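You operate a simulated robot arm through the tools that you are given. There is no shell and no other tool. Be economical: measure what you need, move in short steps, check, and stop when the job is done.

You are at the controls of a simulated two-armed robot. One attempt, no reset.

Task
Put the cool block in the cool box, latch it and carry it to the shopping bench.
Fine: shut the freezer door, lid down with fingers clear, catch over, box in both hands. Set down upright: cool block.
Where things are to end (x, y in the base frame): cool box within 6 cm of [138, 68].

It is judged by the outcome, as a careful person would: the job done as asked, and still so three seconds after it is handed in. It fails if anything else is knocked over, pushed out of place, dropped, spilled or broken. Lids that push on must go on centred and level and be pressed home; caps that screw on are set level and turned clockwise until they are tight.

Robot
Two 7-joint arms with two-finger parallel grippers on one trunk, on a base that drives. Base frame: it is fixed to the floor where the robot stands at the start and does not move with it; the origin is under the middle of the robot, x ahead of it, y to its left, z up. Units: cm, degrees, N and s.
The left shoulder is at the start at [5, 16.1, 114.8], the right one opposite. With the tool pointing down near the work surface each hand reaches from about 10 to 66 cm from the robot's upright axis, wherever it stands, measured 20 degrees to its own side. Places, roughly: cool box [-25, 150, 75]; cool box catch [-10, 150, 90]; cool box floor [-20, 160, 80]; cool box lid [-20, 170, 100]; freezer door [10, 50, 100]; shopping bench top [140, 40, 60]. Payload 3.43 kg a hand.
The TCP of each hand is the grasp point between the finger pads, 3 cm short of the fingertips. In the tool frame z runs along the fingers and y along their closing line. The gripper opens to 9.4 cm. The fingers are 2.8 cm wide and 1 cm thick; the gripper's body (5 by 9.6 cm) begins 5.5 cm behind the TCP.
Orientation is told as [roll, pitch, yaw] about the base's x, y, z axes, in that order, counted from this pose: with the fingers straight down and closing along the base's y, the tool's x points along the base's -x, its y along +y and its z along -z.

Tools
- The arms move only by the tool step_arm. It takes "left_targets", "right_targets" or both (then of equal length, played together; a hand with none holds still); each is a list of rows, each a list of 6 numbers: the shift along the base's x, y, z in cm, then the turn, a rotation vector about the base's x, y, z in degrees. In form: [[tx, ty, tz, ax, ay, az], ...]. A call has 1 to 12 rows; each row shifts and turns the commanded pose from where the row before left it. "left_grip" and "right_grip" are, for a hand that has rows, the opening, from 0 (shut) to 1 (fully open), set as the call begins (left out, the last holds). Each row takes 0.2 s and may step no farther than 5 cm and 8.6 degrees from the row before; otherwise, or with a gripper value out of range, the whole call is refused. A pose out of reach is approached as far as the arm can. The call stops where the force on the tool passes 40 N (or 10 N more than at its start, if that is more) or the arm is blocked; 0.2 s more then pass. The fingers move at their own pace (about 4.5 cm/s each) and stop on an object; they squeeze with about 44 N. The grip force told is the motor's: it shows also when the fingers shut on nothing. Time passes only in rows, and 0.2 s behind the last, so rows that do not move let the fingers close. It gives the time, the measured TCP pose, the force on the tool (base axes), the opening and the grip force at its end, in the units of the frame above (readings bear some noise), with the torque about the TCP (base axes, N m) and any sound that the robot's microphone picked up, and new pictures: "views" is both (left out), scene, wrist or none (wrist: the cameras of the hands that moved).
- Cameras (640 x 400 px; columns grow to the right, rows downward): "scene" is now at [8.45, 4.74, 125.28]; the picture's right is [0.73, -0.69, 0.00], its down [-0.49, -0.51, -0.71] and it looks along [0.49, 0.51, -0.71] (base axes); focal length 214 px, centre (320, 200). "left" rides on the left gripper at [7.6, -1.4, -10.3] in its tool frame; the picture's right is [0.18, 0.98, 0.00], its down [-0.75, 0.14, -0.64] and it looks along [-0.63, 0.12, 0.77] (tool axes); focal length 243 px, centre (320, 200). "right" rides on the right gripper at [7.6, 1.4, -10.2] in its tool frame; the picture's right is [-0.18, 0.98, 0.00], its down [-0.75, -0.14, -0.64] and it looks along [-0.63, -0.12, 0.77] (tool axes); focal length 243 px, centre (320, 200). There is no depth. A picture from a camera that has moved, and an enlarged one, comes with that camera's place and axes in the base frame and with its lens. The place of the scene camera against the robot may be out by one fixed shift of up to 2.5 cm in any direction.
- lift_body(by): slides the trunk up (or, below 0, down) by that many cm; the arms and the scene camera ride with it, the base frame stays. It gives what a move gives, with no picture.
- roll_base(legs): drives the robot by 1 to 6 legs, each [ahead, left, turn to the left] in cm, cm and degrees, along the robot's own axes; the way and the turn of a leg run together, so that a leg with both is an arc; at most 150 cm and 180 degrees a leg. The arms and the cameras ride along, it lands a little off, and it stops where it bumps. It gives what a move gives, and a new picture of the scene camera.
- head_to(pan, tilt): turns the head with the scene camera to pan (to the left, within 80 degrees either way) and tilt (down, from -29 to 69), counted from straight ahead of the robot. It gives what a move gives, and a new picture of the scene camera.
- inspect(camera, box): a new picture of the part [left, top, right, bottom] of that camera's present view, enlarged. No time passes.
- close_job(): hands the job in; it is judged then, once.

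Go step by step. Nothing tells you exact positions but the pictures and the camera data: compare them with the known pose of the tool, close in by small moves and look again before you grip or let go. The budget is 120 turns and 260 pictures, counting those below and the enlarged ones. Unless the task says otherwise, let go and move clear before handing in.

The tools are called after "Request:" as name(argument=value, ...) on one line, values as JSON. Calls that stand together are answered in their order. step_arm: Moves the arms, as the interface text tells. Its arguments: {"type":"object","properties":{"left_targets":{"type":"array","items":{"type":"array","items":{"type":"number"}}},"left_grip":{"type":"number"},"right_targets":{"type":"array","items":{"type":"array","items":{"type":"number"}}},"right_grip":{"type":"number"},"views":{"type":"string","enum":["both","scene","wrist","none"]}},"required":[]} The other tools are called the same way: lift_body (by) slides the trunk up or down; roll_base (legs) drives the base; head_to (pan, tilt) turns the head that bears the scene camera; inspect (camera, box) takes an enlarged picture of a part of a camera's view; close_job () hands the job in.

At the start:

```text
t: 0.0
left_ee_pos: [31.99, 16.89, 70.78]
left_orientation: [0.6, -55.6, -13.5]
left_force: [-0.7, 1.2, 0.1]
left_moment: [0.01, -0.03, 0.01]
left_opening: 9.4
left_grip_force: 0.0
right_ee_pos: [28.35, 0.44, 121.7]
right_orientation: [0.0, 0.0, -0.1]
right_force: [0.2, -0.2, 0.4]
right_moment: [-0.03, -0.01, -0.01]
right_opening: 9.41
right_grip_force: 0.2
trunk travel left (down, up): [-17.5, 9.2]
robot x, y, heading: [-0.27, 0.06, -0.1]
head pan, tilt: [46.6, 45.0]
```

scene: 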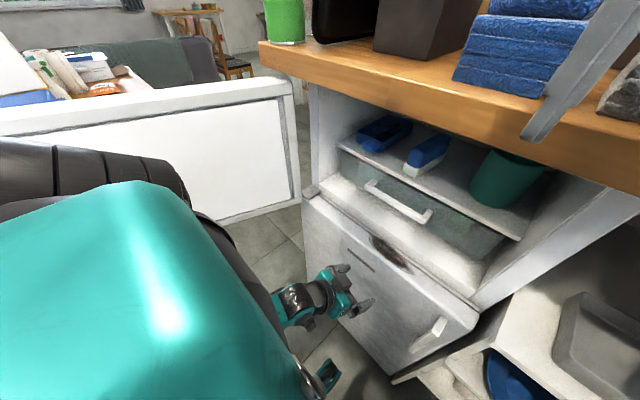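
right: 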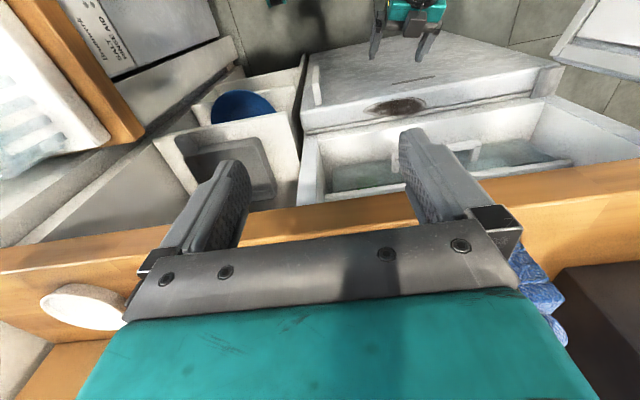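
left: 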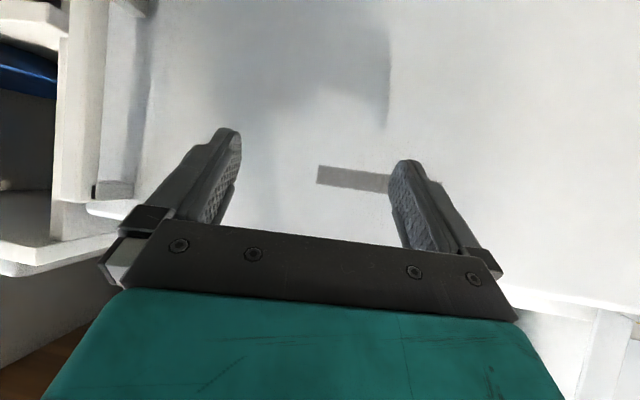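

I see an open freezer ahead-left with a door lying open toward me, and blue items on a shelf inside. I'll enlarge the freezer and look round before moving.

Request:
inspect(camera="scene", box=[280, 80, 600, 400])

Request:
head_to(pan=80, tilt=25)

Request:
head_to(pan=0, tilt=30)

```text
1.25 times, centred on (440, 240) of scene
camera zoom: at [8.45, 4.74, 125.28], right [0.73, -0.69, 0.0], down [-0.49, -0.51, -0.71], along [0.49, 0.51, -0.71], focal length 268 px, centre (170, 150)
```

zoom: 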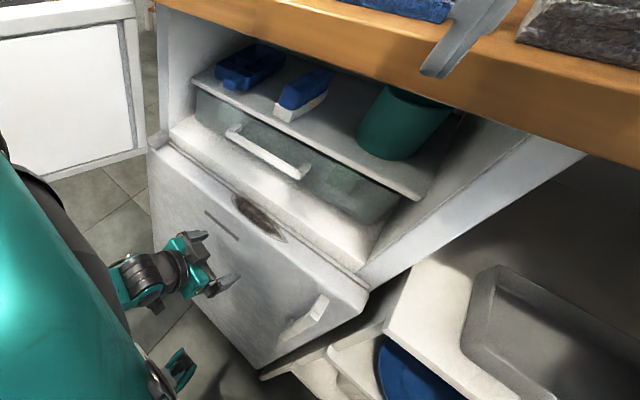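

```text
t: 1.0
left_ee_pos: [31.96, 16.94, 70.74]
left_orientation: [0.5, -55.6, -13.4]
left_force: [-0.1, 0.0, 0.8]
left_moment: [0.0, -0.02, -0.01]
left_opening: 9.43
left_grip_force: 0.2
right_ee_pos: [28.32, 0.48, 121.58]
right_orientation: [0.1, 0.1, 0.0]
right_force: [-0.5, -0.2, 0.2]
right_moment: [0.02, -0.01, 0.01]
right_opening: 9.42
right_grip_force: 0.0
trunk travel left (down, up): [-17.5, 9.2]
robot x, y, heading: [0.14, 0.15, -0.1]
head pan, tilt: [80.0, 25.0]
camera scene: at [4.47, 7.9, 128.33], right [0.98, -0.17, 0.0], down [-0.07, -0.42, -0.91], along [0.16, 0.89, -0.42], focal length 214 px, centre (320, 200)
```

scene: 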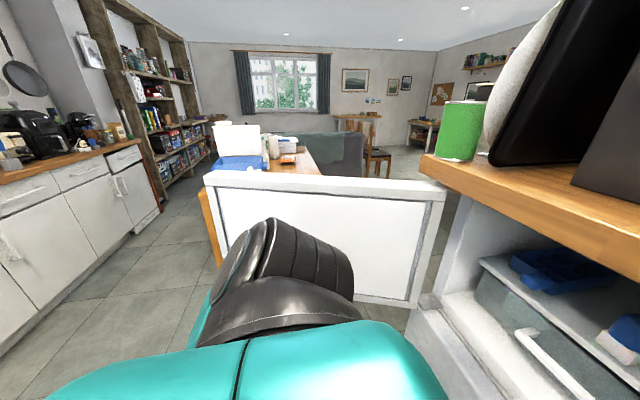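

```text
t: 2.5
left_ee_pos: [32.11, 16.95, 70.82]
left_orientation: [0.6, -55.6, -13.3]
left_force: [-0.9, 0.2, -1.0]
left_moment: [-0.01, 0.02, -0.01]
left_opening: 9.41
left_grip_force: 0.0
right_ee_pos: [28.29, 0.48, 121.34]
right_orientation: [0.0, 0.0, 0.1]
right_force: [-0.6, -0.7, -0.7]
right_moment: [-0.02, 0.01, 0.0]
right_opening: 9.39
right_grip_force: 0.1
trunk travel left (down, up): [-17.5, 9.2]
robot x, y, heading: [0.18, 0.24, -0.2]
head pan, tilt: [0.0, 30.0]
camera scene: at [11.9, -1.16, 127.54], right [0.0, -1.0, 0.0], down [-0.5, 0.0, -0.87], along [0.87, 0.0, -0.5], focal length 214 px, centre (320, 200)
```

scene: 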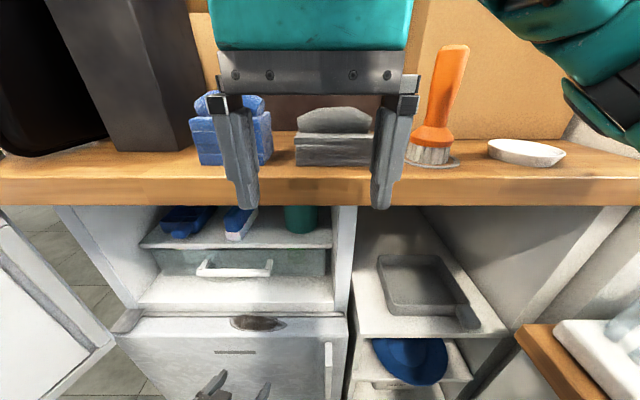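

The large white panel at left seems to be the freezer door, swung open at its left hinge, with the cool box on a table beyond. I'll look further round to learn the room and the way to the bench.

Request:
head_to(pan=45, tilt=10)

Request:
head_to(pan=0, tilt=0)

Request:
head_to(pan=-60, tilt=20)

Request:
head_to(pan=70, tilt=55)

```text
t: 3.6
left_ee_pos: [31.89, 16.93, 70.77]
left_orientation: [0.6, -55.5, -13.5]
left_force: [0.2, 0.8, 0.5]
left_moment: [-0.01, -0.02, -0.02]
left_opening: 9.39
left_grip_force: 0.2
right_ee_pos: [28.24, 0.46, 121.55]
right_orientation: [0.0, 0.0, 0.0]
right_force: [0.8, -0.7, 0.3]
right_moment: [0.01, 0.01, 0.01]
right_opening: 9.41
right_grip_force: 0.0
trunk travel left (down, up): [-17.5, 9.2]
robot x, y, heading: [0.01, -0.17, 0.1]
head pan, tilt: [45.0, 10.0]
camera scene: at [9.44, 5.4, 130.77], right [0.71, -0.71, 0.0], down [-0.12, -0.12, -0.98], along [0.7, 0.7, -0.17], focal length 214 px, centre (320, 200)
```

scene: 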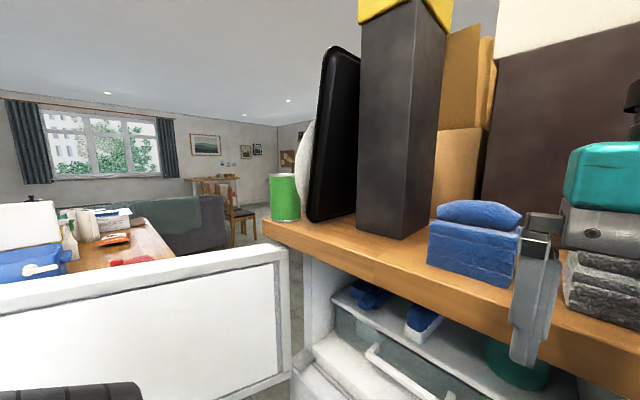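

```text
t: 4.8
left_ee_pos: [31.94, 16.94, 70.81]
left_orientation: [0.6, -55.6, -13.4]
left_force: [0.5, 0.0, -0.1]
left_moment: [0.02, -0.01, 0.01]
left_opening: 9.4
left_grip_force: 0.1
right_ee_pos: [28.32, 0.51, 121.49]
right_orientation: [0.0, 0.1, 0.0]
right_force: [0.5, -0.9, -0.4]
right_moment: [0.01, 0.03, 0.01]
right_opening: 9.38
right_grip_force: 0.1
trunk travel left (down, up): [-17.5, 9.2]
robot x, y, heading: [0.1, -0.1, -0.1]
head pan, tilt: [0.0, 0.0]
camera scene: at [11.86, -1.16, 132.37], right [0.0, -1.0, 0.0], down [0.0, 0.0, -1.0], along [1.0, 0.0, 0.0], focal length 214 px, centre (320, 200)
```

scene: 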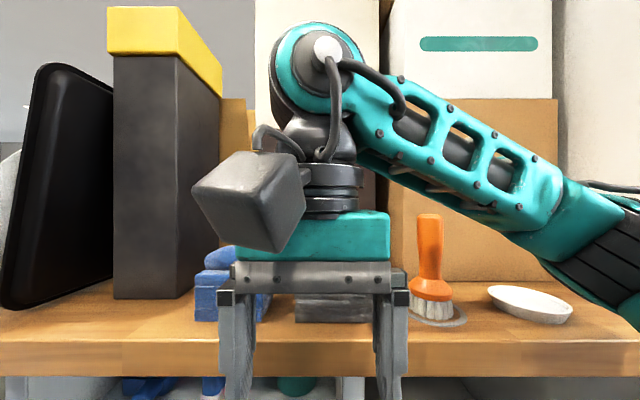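

```text
t: 6.1
left_ee_pos: [31.91, 16.9, 70.76]
left_orientation: [0.6, -55.6, -13.3]
left_force: [-0.5, -0.7, 0.4]
left_moment: [-0.03, -0.02, 0.0]
left_opening: 9.4
left_grip_force: 0.1
right_ee_pos: [28.41, 0.63, 121.62]
right_orientation: [-0.1, 0.0, 0.0]
right_force: [-0.5, -0.2, 0.8]
right_moment: [0.01, 0.03, 0.01]
right_opening: 9.43
right_grip_force: 0.0
trunk travel left (down, up): [-17.5, 9.2]
robot x, y, heading: [0.34, 0.27, 0.0]
head pan, tilt: [-60.0, 20.0]
camera scene: at [7.52, -9.23, 129.15], right [-0.87, -0.5, 0.0], down [-0.17, 0.3, -0.94], along [0.47, -0.81, -0.34], focal length 214 px, centre (320, 200)
```

scene: 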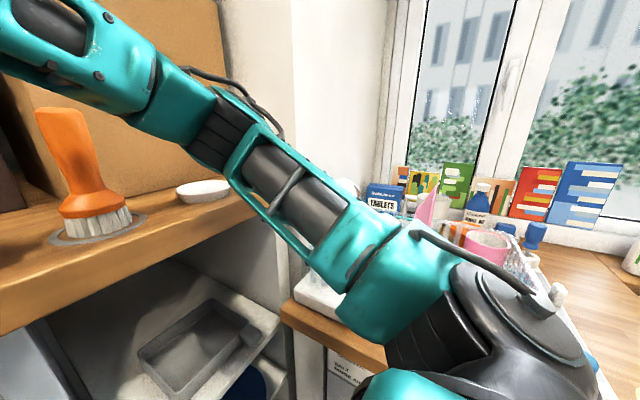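

```text
t: 8.2
left_ee_pos: [32.04, 16.83, 70.71]
left_orientation: [0.5, -55.5, -13.4]
left_force: [-0.2, 0.4, 0.0]
left_moment: [0.01, 0.0, 0.0]
left_opening: 9.38
left_grip_force: 0.1
right_ee_pos: [28.32, 0.48, 121.57]
right_orientation: [0.0, -0.1, 0.0]
right_force: [-0.1, 0.2, 0.6]
right_moment: [-0.02, 0.01, -0.02]
right_opening: 9.4
right_grip_force: 0.1
trunk travel left (down, up): [-17.5, 9.2]
robot x, y, heading: [0.0, 0.44, 0.0]
head pan, tilt: [70.0, 55.0]
camera scene: at [5.33, 5.6, 123.93], right [0.94, -0.34, 0.0], down [-0.28, -0.77, -0.57], along [0.2, 0.54, -0.82], focal length 214 px, centre (320, 200)
```

scene: 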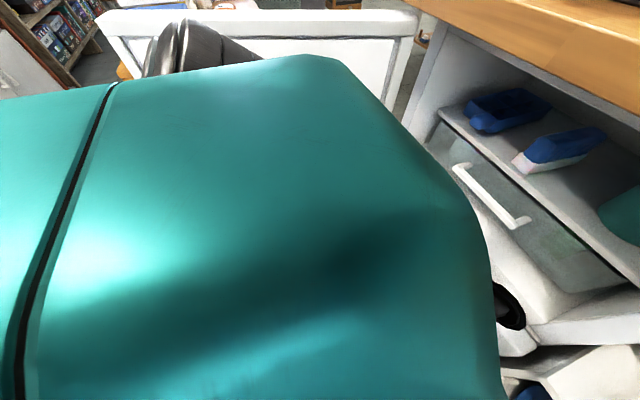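

The blue-and-white brick in the freezer looks like the cool block, next to an ice tray, and I put it near (53, 18, 98). I'll enlarge both this view and the cool box before moving.

Request:
inspect(camera="scene", box=[420, 50, 640, 250])

Request:
head_to(pan=80, tilt=25)

Request:
inspect(camera="scene", box=[180, 100, 320, 200])

Request:
head_to(pan=20, tilt=40)

Request:
inspect(camera="scene", box=[280, 60, 480, 220])

```text
2.00 times, centred on (530, 150) of scene
camera zoom: at [5.33, 5.6, 123.93], right [0.94, -0.34, 0.0], down [-0.28, -0.77, -0.57], along [0.2, 0.54, -0.82], focal length 429 px, centre (-100, 300)
```

zoom: 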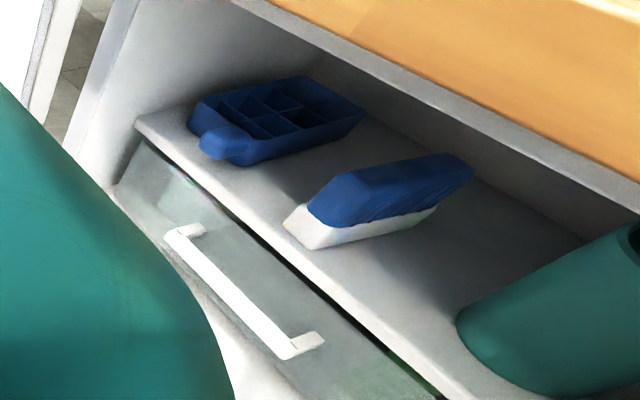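

```text
t: 9.1
left_ee_pos: [32.05, 16.89, 70.86]
left_orientation: [0.7, -55.6, -13.4]
left_force: [0.2, -0.5, -0.7]
left_moment: [-0.01, 0.02, 0.01]
left_opening: 9.39
left_grip_force: 0.0
right_ee_pos: [28.33, 0.33, 121.61]
right_orientation: [0.0, 0.0, 0.0]
right_force: [-0.3, 0.6, 0.4]
right_moment: [-0.02, 0.01, -0.03]
right_opening: 9.37
right_grip_force: 0.0
trunk travel left (down, up): [-17.5, 9.2]
robot x, y, heading: [0.31, 0.1, 0.1]
head pan, tilt: [80.0, 25.0]
camera scene: at [4.46, 7.9, 128.33], right [0.98, -0.17, 0.0], down [-0.07, -0.42, -0.91], along [0.16, 0.89, -0.42], focal length 214 px, centre (320, 200)
```

scene: 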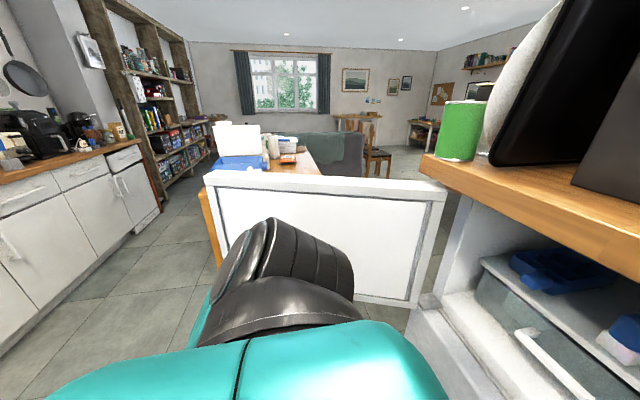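

```text
4.00 times, centred on (250, 150) of scene
camera zoom: at [4.46, 7.9, 128.33], right [0.98, -0.17, 0.0], down [-0.07, -0.42, -0.91], along [0.16, 0.89, -0.42], focal length 858 px, centre (600, 400)
```

zoom: 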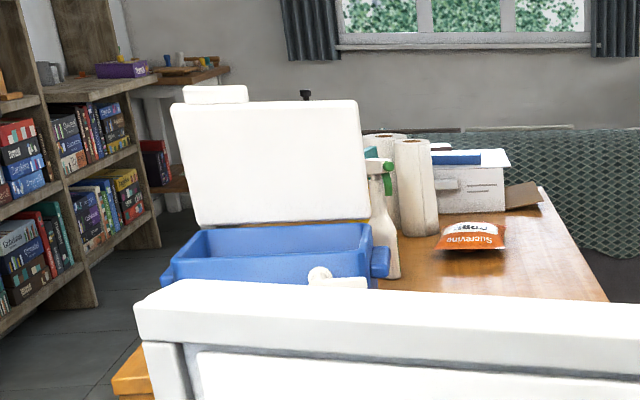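

```text
t: 10.4
left_ee_pos: [31.9, 16.92, 70.79]
left_orientation: [0.6, -55.6, -13.5]
left_force: [1.1, -0.9, -0.7]
left_moment: [0.02, 0.0, 0.0]
left_opening: 9.41
left_grip_force: 0.0
right_ee_pos: [28.42, 0.52, 121.68]
right_orientation: [0.0, 0.0, 0.1]
right_force: [0.0, -0.1, 0.2]
right_moment: [-0.04, 0.04, 0.02]
right_opening: 9.41
right_grip_force: 0.1
trunk travel left (down, up): [-17.5, 9.2]
robot x, y, heading: [-0.05, -0.09, 0.3]
head pan, tilt: [20.0, 40.0]
camera scene: at [10.85, 1.74, 126.0], right [0.34, -0.94, 0.0], down [-0.6, -0.22, -0.77], along [0.72, 0.26, -0.64], focal length 214 px, centre (320, 200)
```

scene: 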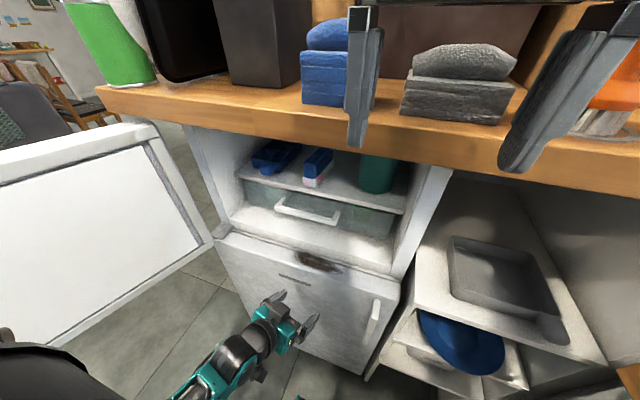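

```text
2.50 times, centred on (380, 140) of scene
camera zoom: at [10.85, 1.74, 126.0], right [0.34, -0.94, 0.0], down [-0.6, -0.22, -0.77], along [0.72, 0.26, -0.64], focal length 536 px, centre (170, 350)
```

zoom: 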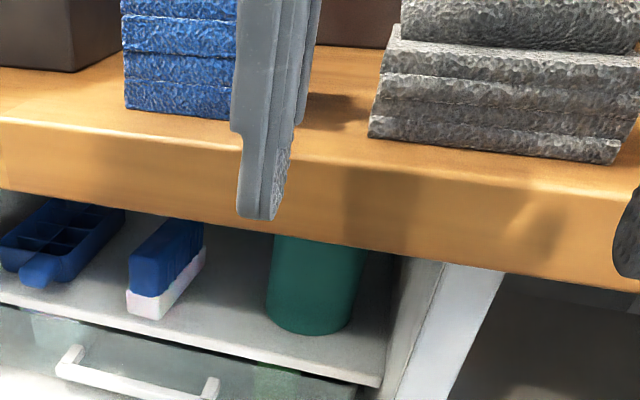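

The cool block is the blue brick with the white base; I take it to stand at about x 54–66, y 20, z 91–99, with the counter edge overhanging at x 34, z 114. I'll raise the left hand level with it, still in front of the freezer.

Request:
step_arm(left_targets=[[0, 1, 5, 0, 0, 6.8], [0, 1, 5, 0, 0, 6.7], [-1, 1, 5, 0, -6.2, 0], [-1, 0, 5, 0, -6.2, 0], [0, 0, 5, 0, 0, 0], [0, 0, 1, 0, 0, 0]], left_grip=1)

```text
refused: row 1 steps farther than a row can; nothing moved
```

Request:
step_arm(left_targets=[[0, 1, 4, 0, 0, 6.8], [0, 1, 4, 0, 0, 6.7], [-1, 1, 4, 0, -6.2, 0], [-1, 0, 4, 0, -6.2, 0], [0, 0, 4, 0, 0, 0], [0, 0, 4, 0, 0, 0], [0, 0, 2, 0, 0, 0]], left_grip=1)

```text
t: 12.2
left_ee_pos: [29.72, 19.52, 84.99]
left_orientation: [9.0, -60.0, -8.5]
left_force: [0.5, -0.3, 0.4]
left_moment: [-0.01, -0.01, -0.05]
left_opening: 9.38
left_grip_force: 0.1
left hand out of reach, approached as far as the arm can: row 5, 6, 7
right_ee_pos: [28.31, 0.42, 121.52]
right_orientation: [0.0, 0.0, 0.0]
right_force: [0.2, 0.1, 0.7]
right_moment: [-0.04, -0.01, 0.0]
right_opening: 9.4
right_grip_force: 0.0
trunk travel left (down, up): [-17.5, 9.2]
robot x, y, heading: [-0.18, -0.47, 0.0]
head pan, tilt: [20.0, 40.0]
stopped in row 7 (left hand): the arm was blocked; the commanded pose is now the measured one
camera scene: at [10.84, 1.74, 126.0], right [0.34, -0.94, 0.0], down [-0.6, -0.22, -0.77], along [0.72, 0.26, -0.64], focal length 214 px, centre (320, 200)
camera left: at [17.02, 18.38, 83.35], right [-0.08, 0.99, -0.08], down [-0.18, 0.07, 0.98], along [0.98, 0.09, 0.17], focal length 243 px, centre (320, 200)
```

scene: 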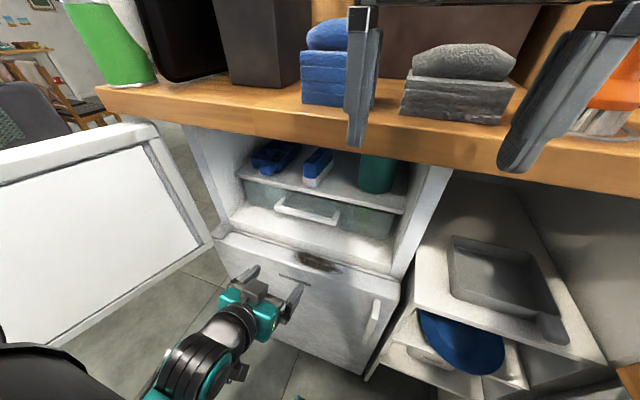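
left: 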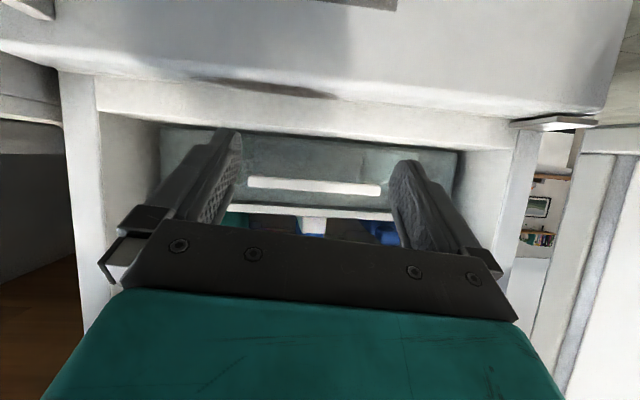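

The hand is too near its own shoulder for that pose. I'll back the base 18 cm and raise the hand from there.

Request:
roll_base(legs=[[-18, 0, 0]])

Request:
step_arm(left_targets=[[4, 0, 0, -4, -2, 4], [4, 0, 2, -4, -2, 4], [4, 0, 3, 0, -2, 0], [3, 0, 3, 0, -2, 0], [0, 0, 2, 0, 0, 0]])

```text
t: 13.7
left_ee_pos: [11.7, 19.36, 84.96]
left_orientation: [9.0, -60.0, -8.7]
left_force: [-0.1, -0.9, 0.0]
left_moment: [0.01, -0.01, 0.03]
left_opening: 9.41
left_grip_force: 0.1
right_ee_pos: [10.23, 0.5, 121.59]
right_orientation: [0.0, 0.0, 0.0]
right_force: [0.2, 0.4, 0.1]
right_moment: [-0.01, -0.01, -0.02]
right_opening: 9.39
right_grip_force: 0.1
trunk travel left (down, up): [-17.5, 9.2]
robot x, y, heading: [-17.8, -0.13, -0.2]
head pan, tilt: [20.0, 40.0]
camera scene: at [-7.27, 1.73, 126.01], right [0.34, -0.94, 0.0], down [-0.6, -0.22, -0.77], along [0.72, 0.26, -0.64], focal length 214 px, centre (320, 200)
```

scene: 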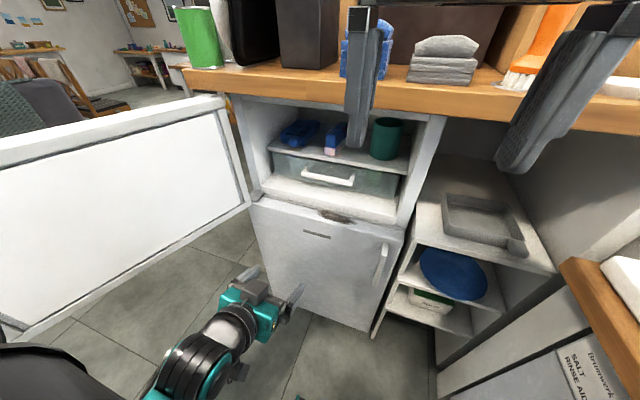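

```text
t: 14.2
left_ee_pos: [9.7, 20.47, 79.88]
left_orientation: [5.9, -50.1, -3.1]
left_force: [-0.4, 0.5, -0.2]
left_moment: [-0.03, -0.03, 0.02]
left_opening: 9.39
left_grip_force: 0.0
right_ee_pos: [10.35, 0.35, 121.51]
right_orientation: [0.0, 0.1, 0.0]
right_force: [-0.8, -0.5, -1.0]
right_moment: [0.02, -0.01, 0.02]
right_opening: 9.41
right_grip_force: 0.1
trunk travel left (down, up): [-17.5, 9.2]
robot x, y, heading: [-18.29, 0.17, -0.4]
head pan, tilt: [20.0, 40.0]
stopped in row 2 (left hand): the arm was blocked; the commanded pose is now the measured one
camera scene: at [-7.21, 1.73, 126.0], right [0.34, -0.94, 0.0], down [-0.6, -0.22, -0.77], along [0.72, 0.26, -0.64], focal length 214 px, centre (320, 200)
camera left: at [-3.02, 18.66, 80.54], right [-0.14, 0.99, -0.08], down [-0.01, 0.08, 1.0], along [0.99, 0.14, 0.0], focal length 243 px, centre (320, 200)
```

scene: 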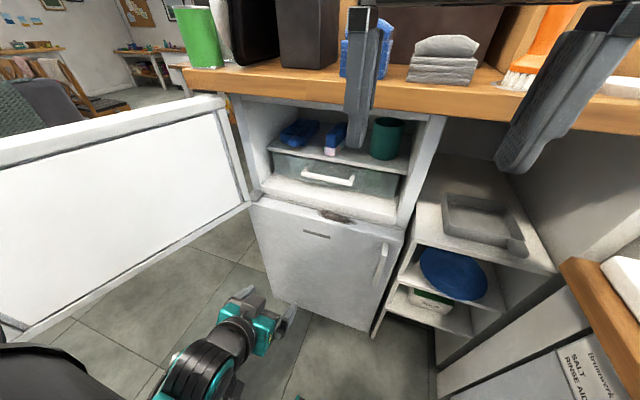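
left: 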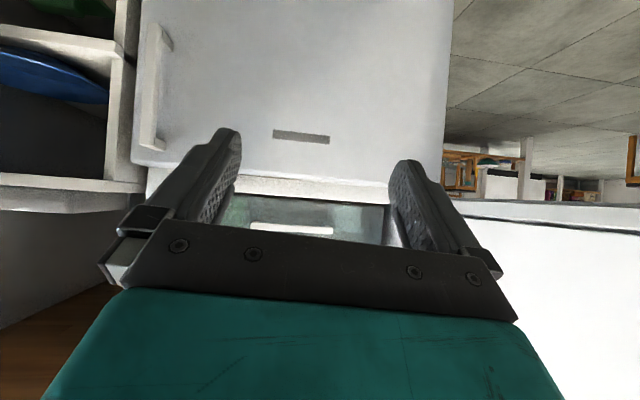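

The arm folded at its elbow; I'll stretch it forward first, without turning, and then raise it.

Request:
step_arm(left_targets=[[2, 0, -2, 0, 0, 0], [4, 0, 0, 0, 0, 0], [4, 0, 0, 0, 0, 0], [4, 0, 0, 0, 0, 0], [3, 0, 3, 0, 0, 0], [1, 0, 4, 0, 0, 0]])

Request:
inspect(camera="scene", box=[230, 80, 450, 230])

```text
t: 14.9
left_ee_pos: [5.96, 20.25, 72.56]
left_orientation: [4.7, -37.0, -2.7]
left_force: [0.8, -0.1, -0.6]
left_moment: [0.01, 0.01, 0.04]
left_opening: 9.44
left_grip_force: 0.1
right_ee_pos: [10.38, 0.46, 121.42]
right_orientation: [0.0, 0.1, -0.1]
right_force: [0.7, 0.7, 0.2]
right_moment: [0.02, -0.03, -0.01]
right_opening: 9.39
right_grip_force: 0.1
trunk travel left (down, up): [-17.5, 9.2]
robot x, y, heading: [-18.3, 0.14, -0.0]
head pan, tilt: [20.0, 40.0]
stopped in row 3 (left hand): the arm was blocked; the commanded pose is now the measured one
camera scene: at [-7.21, 1.73, 126.0], right [0.34, -0.94, 0.0], down [-0.6, -0.22, -0.77], along [0.72, 0.26, -0.64], focal length 214 px, centre (320, 200)
camera left: at [-6.28, 18.58, 75.95], right [-0.15, 0.99, -0.05], down [0.21, 0.08, 0.97], along [0.97, 0.14, -0.22], focal length 243 px, centre (320, 200)
```

scene: 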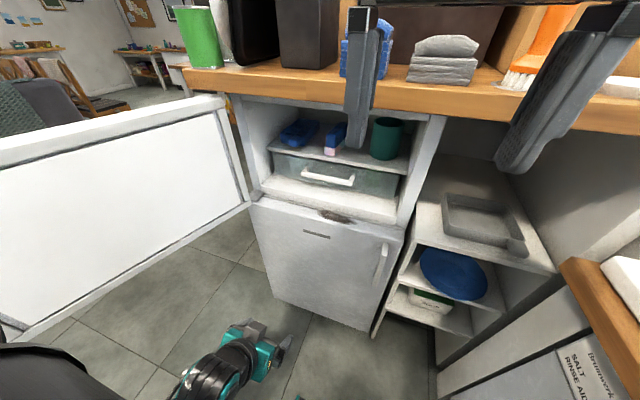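
left: 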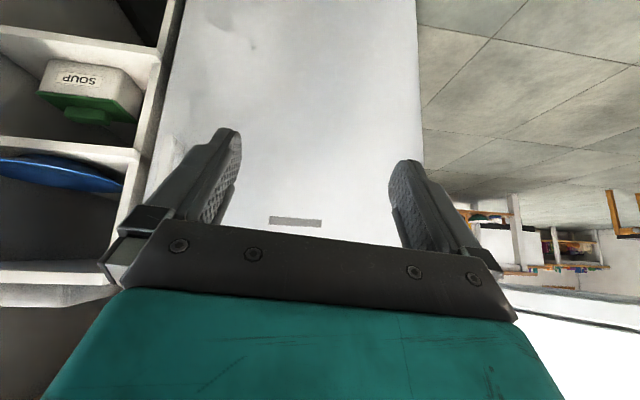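

```text
2.67 times, centred on (340, 155) of scene
camera zoom: at [-7.21, 1.73, 126.0], right [0.34, -0.94, 0.0], down [-0.6, -0.22, -0.77], along [0.72, 0.26, -0.64], focal length 572 px, centre (267, 320)
```

zoom: 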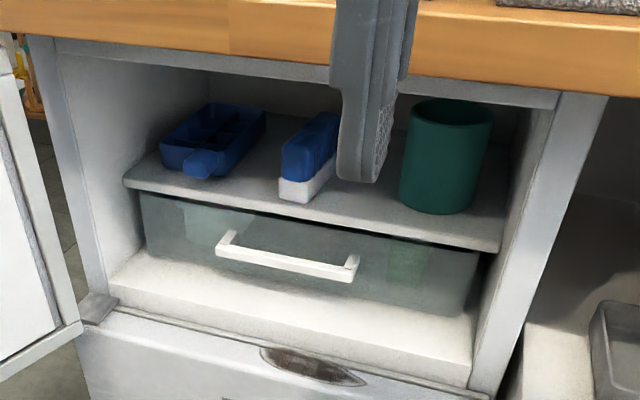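

The hand drifts when asked to go forward, so the elbow may be near a limit or touching something. I'll look at the elbow and try one small move.

Request:
head_to(pan=75, tilt=60)

Request:
step_arm(left_targets=[[2, 0, 0, 0, 0, 0], [2, 0, 0, 0, 0, 0]], views="scene")

```text
t: 16.1
left_ee_pos: [5.93, 20.32, 72.44]
left_orientation: [4.7, -36.9, -2.5]
left_force: [-0.3, -0.2, -0.6]
left_moment: [0.0, 0.0, -0.02]
left_opening: 9.4
left_grip_force: 0.1
right_ee_pos: [10.28, 0.46, 121.49]
right_orientation: [0.0, 0.2, -0.1]
right_force: [-0.6, 0.3, 0.4]
right_moment: [0.04, -0.04, 0.02]
right_opening: 9.39
right_grip_force: 0.1
trunk travel left (down, up): [-17.5, 9.2]
robot x, y, heading: [-17.93, 0.18, 0.1]
head pan, tilt: [75.0, 60.0]
camera scene: at [-13.45, 5.27, 123.33], right [0.97, -0.26, 0.0], down [-0.23, -0.84, -0.5], along [0.13, 0.48, -0.87], focal length 214 px, centre (320, 200)
```

scene: 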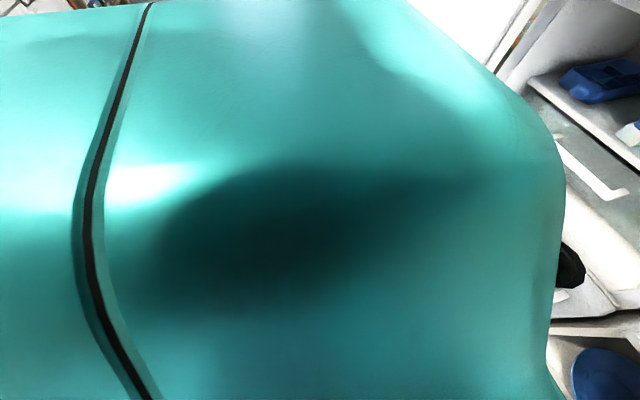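

```text
t: 16.8
left_ee_pos: [3.32, 20.05, 69.45]
left_orientation: [4.0, -28.2, -2.4]
left_force: [-0.9, -0.3, -0.5]
left_moment: [0.0, -0.01, 0.01]
left_opening: 9.4
left_grip_force: 0.1
right_ee_pos: [10.3, 0.36, 121.51]
right_orientation: [-0.1, 0.1, -0.2]
right_force: [-0.6, -0.1, -1.1]
right_moment: [0.02, -0.01, 0.02]
right_opening: 9.42
right_grip_force: 0.1
trunk travel left (down, up): [-17.5, 9.2]
robot x, y, heading: [-17.92, -0.14, 0.1]
head pan, tilt: [75.0, 60.0]
stopped in row 2 (left hand): the arm was blocked; the commanded pose is now the measured one
camera scene: at [-13.47, 5.28, 123.33], right [0.97, -0.26, 0.0], down [-0.23, -0.84, -0.5], along [0.13, 0.48, -0.87], focal length 214 px, centre (320, 200)
```

scene: 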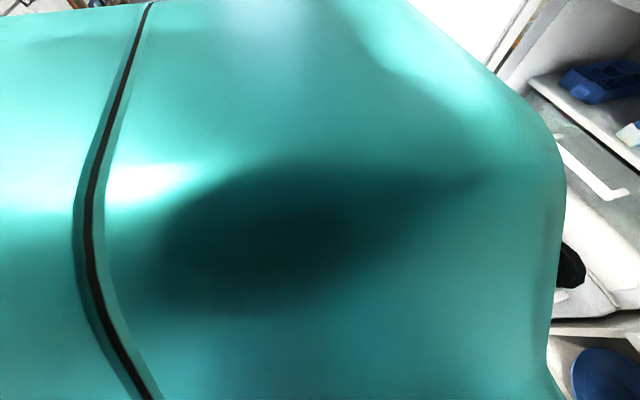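

Only the wrist is turning: the elbow is folded to its limit, with the wrist right beneath the shoulder. I'll unfold it by moving the hand down and forward in open space.

Request:
step_arm(left_targets=[[0, 0, -3, 0, 0, 0], [0, 0, -3, 0, 0, 0], [2, 0, -3, 0, 0, 0], [2, 0, -3, 0, 0, 0], [3, 0, 0, 0, 0, 0], [3, 0, 0, 0, 0, 0]], views="none")

```text
t: 18.2
left_ee_pos: [13.27, 20.17, 57.42]
left_orientation: [4.2, -28.3, -2.7]
left_force: [-0.9, 0.0, 0.3]
left_moment: [0.01, 0.01, -0.02]
left_opening: 9.4
left_grip_force: 0.1
right_ee_pos: [10.38, 0.5, 121.53]
right_orientation: [-0.1, 0.1, -0.1]
right_force: [-0.6, -0.4, -0.1]
right_moment: [0.0, -0.01, 0.05]
right_opening: 9.4
right_grip_force: 0.0
trunk travel left (down, up): [-17.5, 9.2]
robot x, y, heading: [-17.8, 0.24, -0.3]
head pan, tilt: [75.0, 60.0]
```

It unfolds well. I'll back the base 14 cm more to give the arm room, then reach out and raise the hand to shelf height in front of the freezer.

Request:
roll_base(legs=[[-14, 0, 0]])

Request:
step_arm(left_targets=[[4.8, 0, 0, 0, 0, 0], [4.8, 0, 0, 0, 0, 0], [4.8, 0, 0, 0, 0, 0], [4.8, 0, 0, 0, 0, 0], [4.8, 0, 0, 0, 0, 0], [4.8, 0, 0, 0, 0, 0], [2, 0, 3, -2, -4, 1], [0, 0, 4, -2, -5, 1], [0, 0, 4, 0, -5, 0.7], [0, 0, 4, 0, -5, 0], [0, 0, 4, 0, -5, 0], [0, 0, 4, 0, -5, 0]], views="none")

```text
t: 19.6
left_ee_pos: [-0.54, 20.11, 57.56]
left_orientation: [4.4, -28.5, -2.6]
left_force: [0.9, 0.2, -0.4]
left_moment: [0.03, 0.02, -0.02]
left_opening: 9.45
left_grip_force: 0.1
right_ee_pos: [-3.6, 0.39, 121.45]
right_orientation: [0.0, 0.1, -0.2]
right_force: [-0.3, 1.0, 0.2]
right_moment: [0.01, 0.02, 0.02]
right_opening: 9.4
right_grip_force: 0.2
trunk travel left (down, up): [-17.5, 9.2]
robot x, y, heading: [-31.94, 0.11, 0.0]
head pan, tilt: [75.0, 60.0]
camera scene: at [-27.42, 5.31, 123.33], right [0.97, -0.26, 0.0], down [-0.23, -0.84, -0.5], along [0.13, 0.48, -0.87], focal length 214 px, centre (320, 200)
```

scene: 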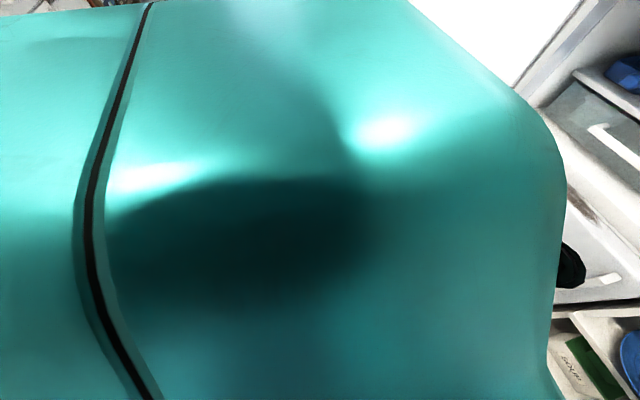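

```text
t: 22.2
left_ee_pos: [28.8, 20.0, 80.88]
left_orientation: [-1.9, -57.4, 3.7]
left_force: [-0.4, -0.5, 0.0]
left_moment: [0.03, 0.01, 0.02]
left_opening: 9.4
left_grip_force: 0.0
left hand out of reach, approached as far as the arm can: row 6
right_ee_pos: [-3.66, 0.53, 121.54]
right_orientation: [0.0, 0.0, -0.3]
right_force: [0.1, -0.3, -0.2]
right_moment: [-0.04, 0.03, 0.01]
right_opening: 9.42
right_grip_force: 0.1
trunk travel left (down, up): [-17.5, 9.2]
robot x, y, heading: [-32.0, -0.23, -0.3]
head pan, tilt: [75.0, 60.0]
```

The hand is at (29, 20, 81). I'll go on up to shelf height and look.

Request:
step_arm(left_targets=[[1, 0, 4, 1, -4, -1.5], [1, 0, 4, 1, -4, -1.5], [0, 0, 4, 0, -3, 0], [0, 0, 4, 0, 0, 0], [0, 0, 0.5, 0, 0, 0]], views="wrist")

Request:
head_to(pan=20, tilt=30)

Request:
inspect(camera="scene", box=[200, 80, 440, 260])

```text
t: 23.4
left_ee_pos: [30.75, 20.08, 97.49]
left_orientation: [2.4, -68.5, -3.3]
left_force: [0.0, -0.7, -0.6]
left_moment: [0.01, -0.02, 0.01]
left_opening: 9.41
left_grip_force: 0.0
right_ee_pos: [-3.54, 0.39, 121.48]
right_orientation: [0.0, 0.1, -0.2]
right_force: [0.1, -0.2, -0.3]
right_moment: [0.01, -0.03, 0.0]
right_opening: 9.39
right_grip_force: 0.0
trunk travel left (down, up): [-17.5, 9.2]
robot x, y, heading: [-31.59, 0.09, -0.2]
head pan, tilt: [75.0, 60.0]
camera left: at [18.34, 18.93, 94.18], right [-0.05, 0.99, -0.16], down [-0.32, 0.13, 0.94], along [0.95, 0.1, 0.31], focal length 243 px, centre (320, 200)
```

left: 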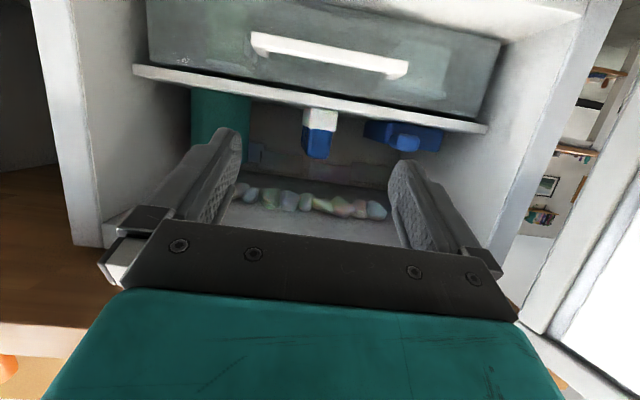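

```text
t: 24.6
left_ee_pos: [30.68, 20.2, 97.47]
left_orientation: [2.5, -68.6, -3.3]
left_force: [-0.4, 0.4, 0.1]
left_moment: [-0.01, 0.0, -0.02]
left_opening: 9.4
left_grip_force: 0.0
right_ee_pos: [-3.56, 0.46, 121.41]
right_orientation: [-0.1, 0.1, -0.3]
right_force: [1.0, -0.4, -0.4]
right_moment: [0.0, -0.04, -0.02]
right_opening: 9.39
right_grip_force: 0.0
trunk travel left (down, up): [-17.5, 9.2]
robot x, y, heading: [-31.86, -0.2, -0.0]
head pan, tilt: [20.0, 30.0]
camera scene: at [-20.61, 1.95, 127.53], right [0.34, -0.94, 0.0], down [-0.47, -0.17, -0.87], along [0.81, 0.29, -0.5], focal length 214 px, centre (320, 200)
```

scene: 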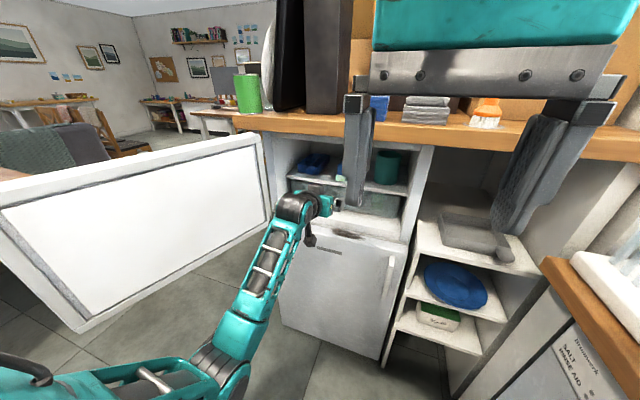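

```text
2.22 times, centred on (320, 170) of scene
camera zoom: at [-20.61, 1.95, 127.53], right [0.34, -0.94, 0.0], down [-0.47, -0.17, -0.87], along [0.81, 0.29, -0.5], focal length 477 px, centre (320, 267)
```

zoom: 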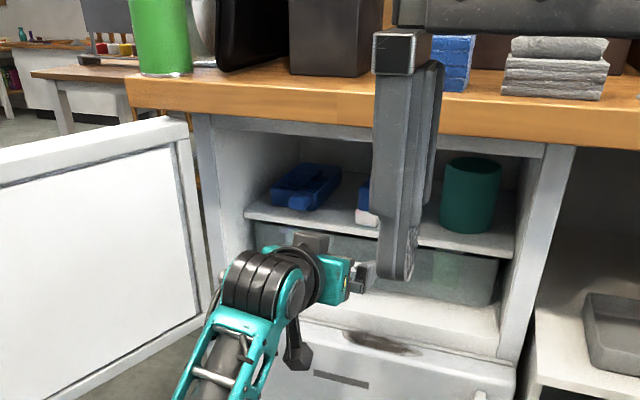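

The block's front face lies straight ahead of the hand, around y 20.7 and z 92–99. I'll square the hand up and go in part way, then check.

Request:
step_arm(left_targets=[[4, 0.2, 0, -0.9, 0, 1], [4, 0.2, 0, 0, 0, 0], [4, 0.1, 0, 0, 0, 0], [3, 0, 0, 0, 0, 0]], views="wrist")

Request:
inspect(camera="scene", box=[200, 80, 440, 260])

```text
t: 25.6
left_ee_pos: [45.91, 20.71, 97.48]
left_orientation: [0.1, -68.4, 0.1]
left_force: [0.6, 0.5, 0.2]
left_moment: [0.01, 0.02, -0.03]
left_opening: 9.4
left_grip_force: 0.0
right_ee_pos: [-3.54, 0.57, 121.46]
right_orientation: [0.0, 0.1, -0.2]
right_force: [0.0, 0.1, -0.1]
right_moment: [0.03, 0.0, 0.01]
right_opening: 9.39
right_grip_force: 0.1
trunk travel left (down, up): [-17.5, 9.2]
robot x, y, heading: [-32.1, 0.63, -0.2]
head pan, tilt: [20.0, 30.0]
camera left: at [33.52, 19.26, 94.11], right [-0.07, 0.98, -0.17], down [-0.32, 0.14, 0.94], along [0.94, 0.12, 0.31], focal length 243 px, centre (320, 200)
```

left: 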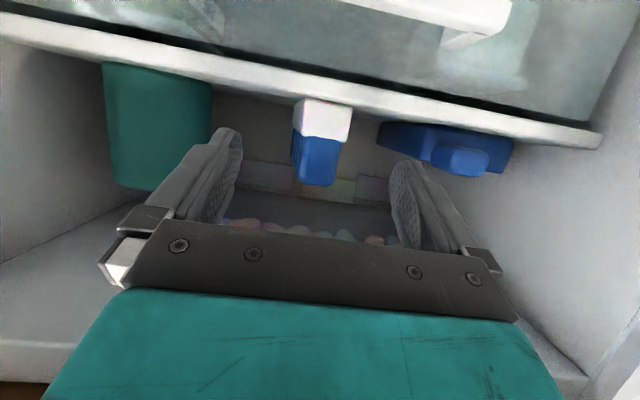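

```text
2.22 times, centred on (320, 170) of scene
camera zoom: at [-20.59, 1.93, 127.53], right [0.34, -0.94, 0.0], down [-0.47, -0.17, -0.87], along [0.81, 0.29, -0.5], focal length 477 px, centre (320, 267)
```

zoom: 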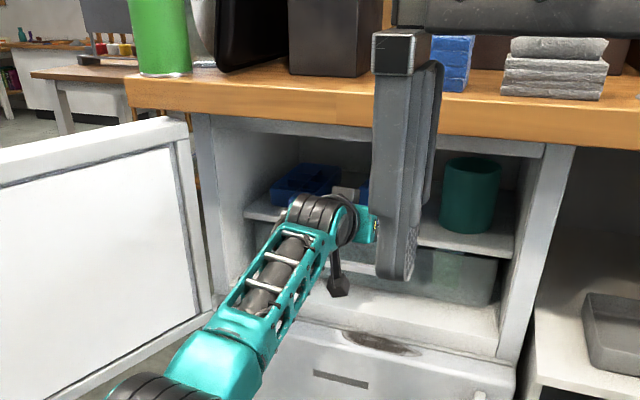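

The block front is at about x 56, and centred between the fingers. I'll go on in with the fingers on each side.

Request:
step_arm(left_targets=[[4, 0.1, 0, 0, 0, 0], [4, 0.1, 0, 0, 0, 0], [3, 0, 0, 0, 0, 0], [2.2, 0, 0, 0, 0, 0]], views="wrist")

```text
t: 26.6
left_ee_pos: [49.79, 20.83, 97.42]
left_orientation: [0.0, -68.4, -0.1]
left_force: [-0.1, -0.2, 0.1]
left_moment: [0.01, 0.0, -0.02]
left_opening: 9.39
left_grip_force: 0.0
left hand out of reach, approached as far as the arm can: row 2, 3, 4
right_ee_pos: [-3.53, 0.49, 121.46]
right_orientation: [0.0, 0.0, -0.2]
right_force: [-0.3, -0.1, -0.3]
right_moment: [0.02, 0.02, 0.01]
right_opening: 9.4
right_grip_force: 0.1
trunk travel left (down, up): [-17.5, 9.2]
robot x, y, heading: [-31.56, 0.02, -0.3]
head pan, tilt: [20.0, 30.0]
camera left: at [37.44, 19.34, 94.1], right [-0.07, 0.98, -0.17], down [-0.32, 0.14, 0.94], along [0.94, 0.12, 0.31], focal length 243 px, centre (320, 200)
```

left: 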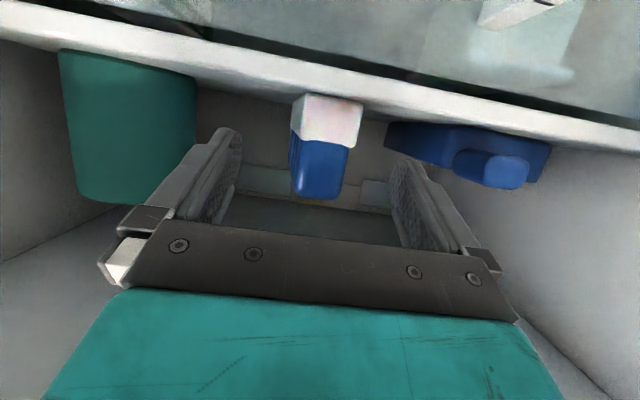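

The arm is at full stretch, so I'll drive the base forward 8 cm with the hand held steady between the walls.

Request:
roll_base(legs=[[7.5, 0, 0]])

Request:
step_arm(left_targets=[[0.5, 0, 0, 0, 0, 0]], views="wrist")

```text
t: 27.6
left_ee_pos: [57.29, 20.54, 97.4]
left_orientation: [-0.1, -68.5, -0.1]
left_force: [-0.2, -0.1, -0.5]
left_moment: [0.03, -0.05, 0.0]
left_opening: 9.39
left_grip_force: 0.1
right_ee_pos: [3.89, 0.28, 121.5]
right_orientation: [0.0, 0.1, -0.4]
right_force: [0.3, -0.4, -1.0]
right_moment: [-0.02, 0.01, -0.02]
right_opening: 9.4
right_grip_force: 0.0
trunk travel left (down, up): [-17.5, 9.2]
robot x, y, heading: [-24.26, 0.27, -0.5]
head pan, tilt: [20.0, 30.0]
camera scene: at [-13.1, 1.88, 127.52], right [0.34, -0.94, 0.0], down [-0.47, -0.17, -0.87], along [0.81, 0.29, -0.5], focal length 214 px, centre (320, 200)
```

scene: 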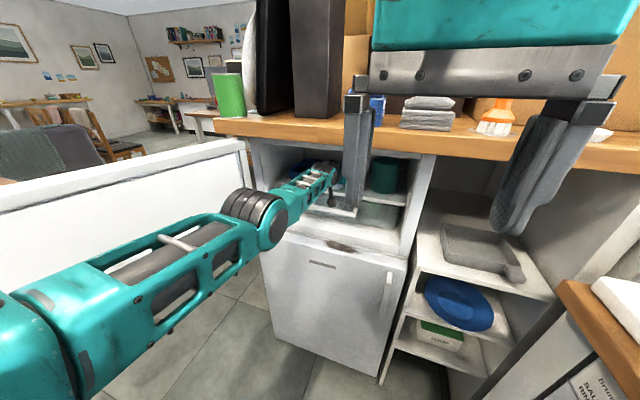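

```text
t: 28.0
left_ee_pos: [57.24, 20.49, 97.48]
left_orientation: [0.1, -68.4, 0.0]
left_force: [-0.1, -0.3, 0.4]
left_moment: [0.01, 0.06, 0.0]
left_opening: 9.4
left_grip_force: 0.2
left hand out of reach, approached as far as the arm can: row 1
right_ee_pos: [3.82, 0.34, 121.44]
right_orientation: [0.0, 0.0, -0.2]
right_force: [0.3, 0.4, 0.9]
right_moment: [-0.01, 0.0, 0.0]
right_opening: 9.41
right_grip_force: 0.0
trunk travel left (down, up): [-17.5, 9.2]
robot x, y, heading: [-24.3, 0.07, -0.2]
head pan, tilt: [20.0, 30.0]
camera left: at [44.89, 19.19, 94.07], right [-0.07, 0.98, -0.17], down [-0.32, 0.14, 0.94], along [0.94, 0.12, 0.31], focal length 243 px, centre (320, 200)
```

left: 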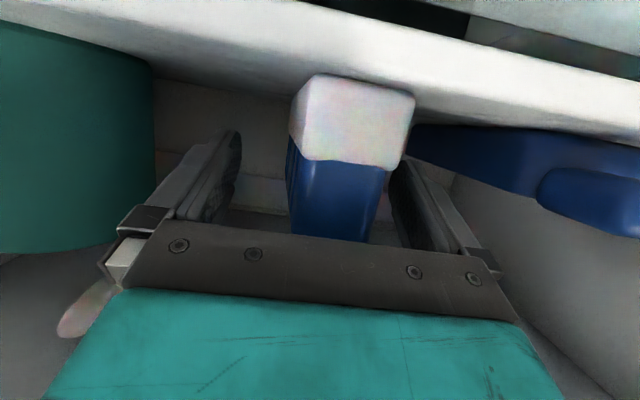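

The block's centre reads y ≈ 21.5, a centimetre left of the hand. I'll narrow the fingers a little, shift left and roll 2.5 cm further in.

Request:
step_arm(left_targets=[[-0.5, 0.5, 0, 0, 0, 0], [0, 0.4, -0.3, 0, 0, 0], [0, 0, 0, 0, 0, 0]], left_grip=0.76, views="none")

Request:
roll_base(legs=[[3, 0, 0]])

Request:
step_arm(left_targets=[[0, 0, 0, 0, 0, 0]], views="wrist")

```text
t: 28.8
left_ee_pos: [56.74, 21.59, 97.12]
left_orientation: [0.0, -68.5, -0.3]
left_force: [0.2, -1.1, 0.1]
left_moment: [0.01, -0.01, 0.01]
left_opening: 7.14
left_grip_force: 0.0
right_ee_pos: [3.87, 0.44, 121.4]
right_orientation: [-0.1, 0.1, -0.3]
right_force: [0.2, 0.2, -0.4]
right_moment: [-0.01, -0.05, 0.01]
right_opening: 9.4
right_grip_force: 0.2
trunk travel left (down, up): [-17.5, 9.2]
robot x, y, heading: [-24.6, 0.0, -0.3]
head pan, tilt: [20.0, 30.0]
```

```text
t: 29.7
left_ee_pos: [59.78, 21.55, 97.1]
left_orientation: [0.0, -68.4, 0.0]
left_force: [-0.3, 0.5, 0.8]
left_moment: [-0.04, 0.0, -0.01]
left_opening: 7.13
left_grip_force: 0.1
right_ee_pos: [6.93, 0.44, 121.47]
right_orientation: [0.0, 0.1, -0.2]
right_force: [0.5, 0.1, 0.9]
right_moment: [0.02, -0.01, -0.02]
right_opening: 9.42
right_grip_force: 0.0
trunk travel left (down, up): [-17.5, 9.2]
robot x, y, heading: [-21.56, 0.1, -0.2]
head pan, tilt: [20.0, 30.0]
camera scene: at [-10.14, 1.88, 127.52], right [0.34, -0.94, 0.0], down [-0.47, -0.17, -0.87], along [0.81, 0.29, -0.5], focal length 214 px, centre (320, 200)
```

scene: 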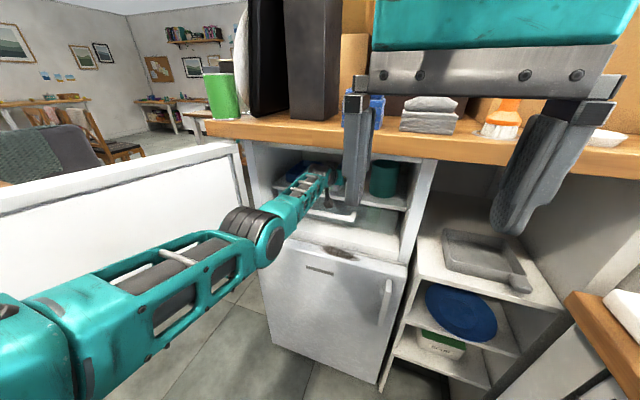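

```text
t: 30.1
left_ee_pos: [59.68, 21.59, 97.1]
left_orientation: [0.1, -68.5, 0.0]
left_force: [-0.2, -0.4, -0.5]
left_moment: [0.0, 0.0, 0.05]
left_opening: 7.16
left_grip_force: 0.0
right_ee_pos: [6.77, 0.39, 121.44]
right_orientation: [0.0, 0.0, -0.2]
right_force: [0.1, -0.2, -0.9]
right_moment: [0.04, 0.01, -0.01]
right_opening: 9.41
right_grip_force: 0.0
trunk travel left (down, up): [-17.5, 9.2]
robot x, y, heading: [-21.77, -0.11, 0.0]
head pan, tilt: [20.0, 30.0]
camera left: at [47.35, 20.16, 93.76], right [-0.07, 0.98, -0.17], down [-0.32, 0.14, 0.94], along [0.94, 0.12, 0.31], focal length 243 px, centre (320, 200)
```

left: 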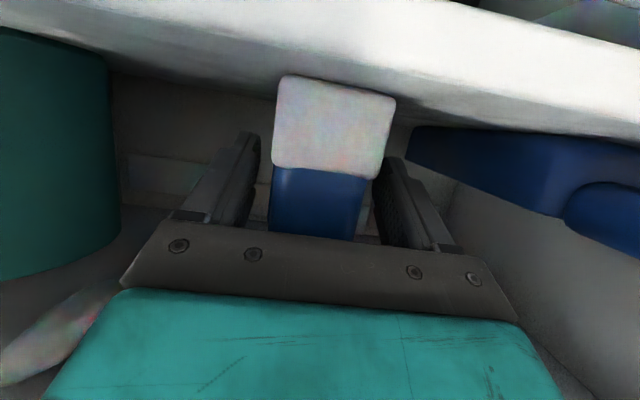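

The block now stands snug between the finger pads with the palm near its front. I'll close on it.

Request:
step_arm(left_targets=[[0, 0, 0, 0, 0, 0], [0, 0, 0, 0, 0, 0], [0, 0, 0, 0, 0, 0], [0, 0, 0, 0, 0, 0]], left_grip=0.2, views="wrist")

```text
t: 31.1
left_ee_pos: [59.57, 21.71, 97.13]
left_orientation: [0.1, -68.5, 0.0]
left_force: [0.4, -1.7, 0.8]
left_moment: [-0.07, -0.04, 0.09]
left_opening: 4.03
left_grip_force: 44.2
right_ee_pos: [6.79, 0.31, 121.38]
right_orientation: [0.0, 0.0, -0.2]
right_force: [0.3, 0.1, 0.9]
right_moment: [0.0, -0.01, 0.0]
right_opening: 9.42
right_grip_force: 0.0
trunk travel left (down, up): [-17.5, 9.2]
robot x, y, heading: [-21.6, 0.15, -0.4]
head pan, tilt: [20.0, 30.0]
camera left: at [47.33, 20.14, 93.79], right [-0.07, 0.98, -0.17], down [-0.32, 0.14, 0.94], along [0.94, 0.12, 0.31], focal length 243 px, centre (320, 200)
```

left: 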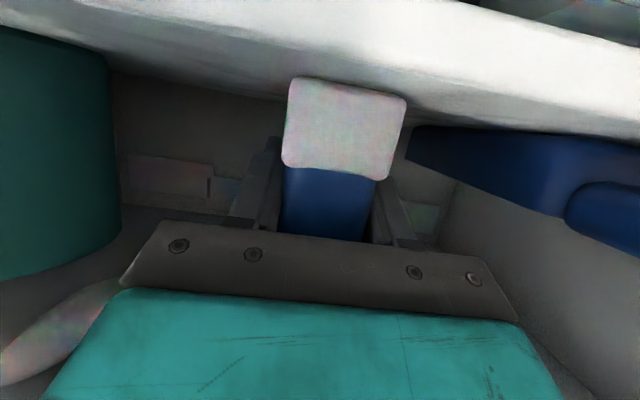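

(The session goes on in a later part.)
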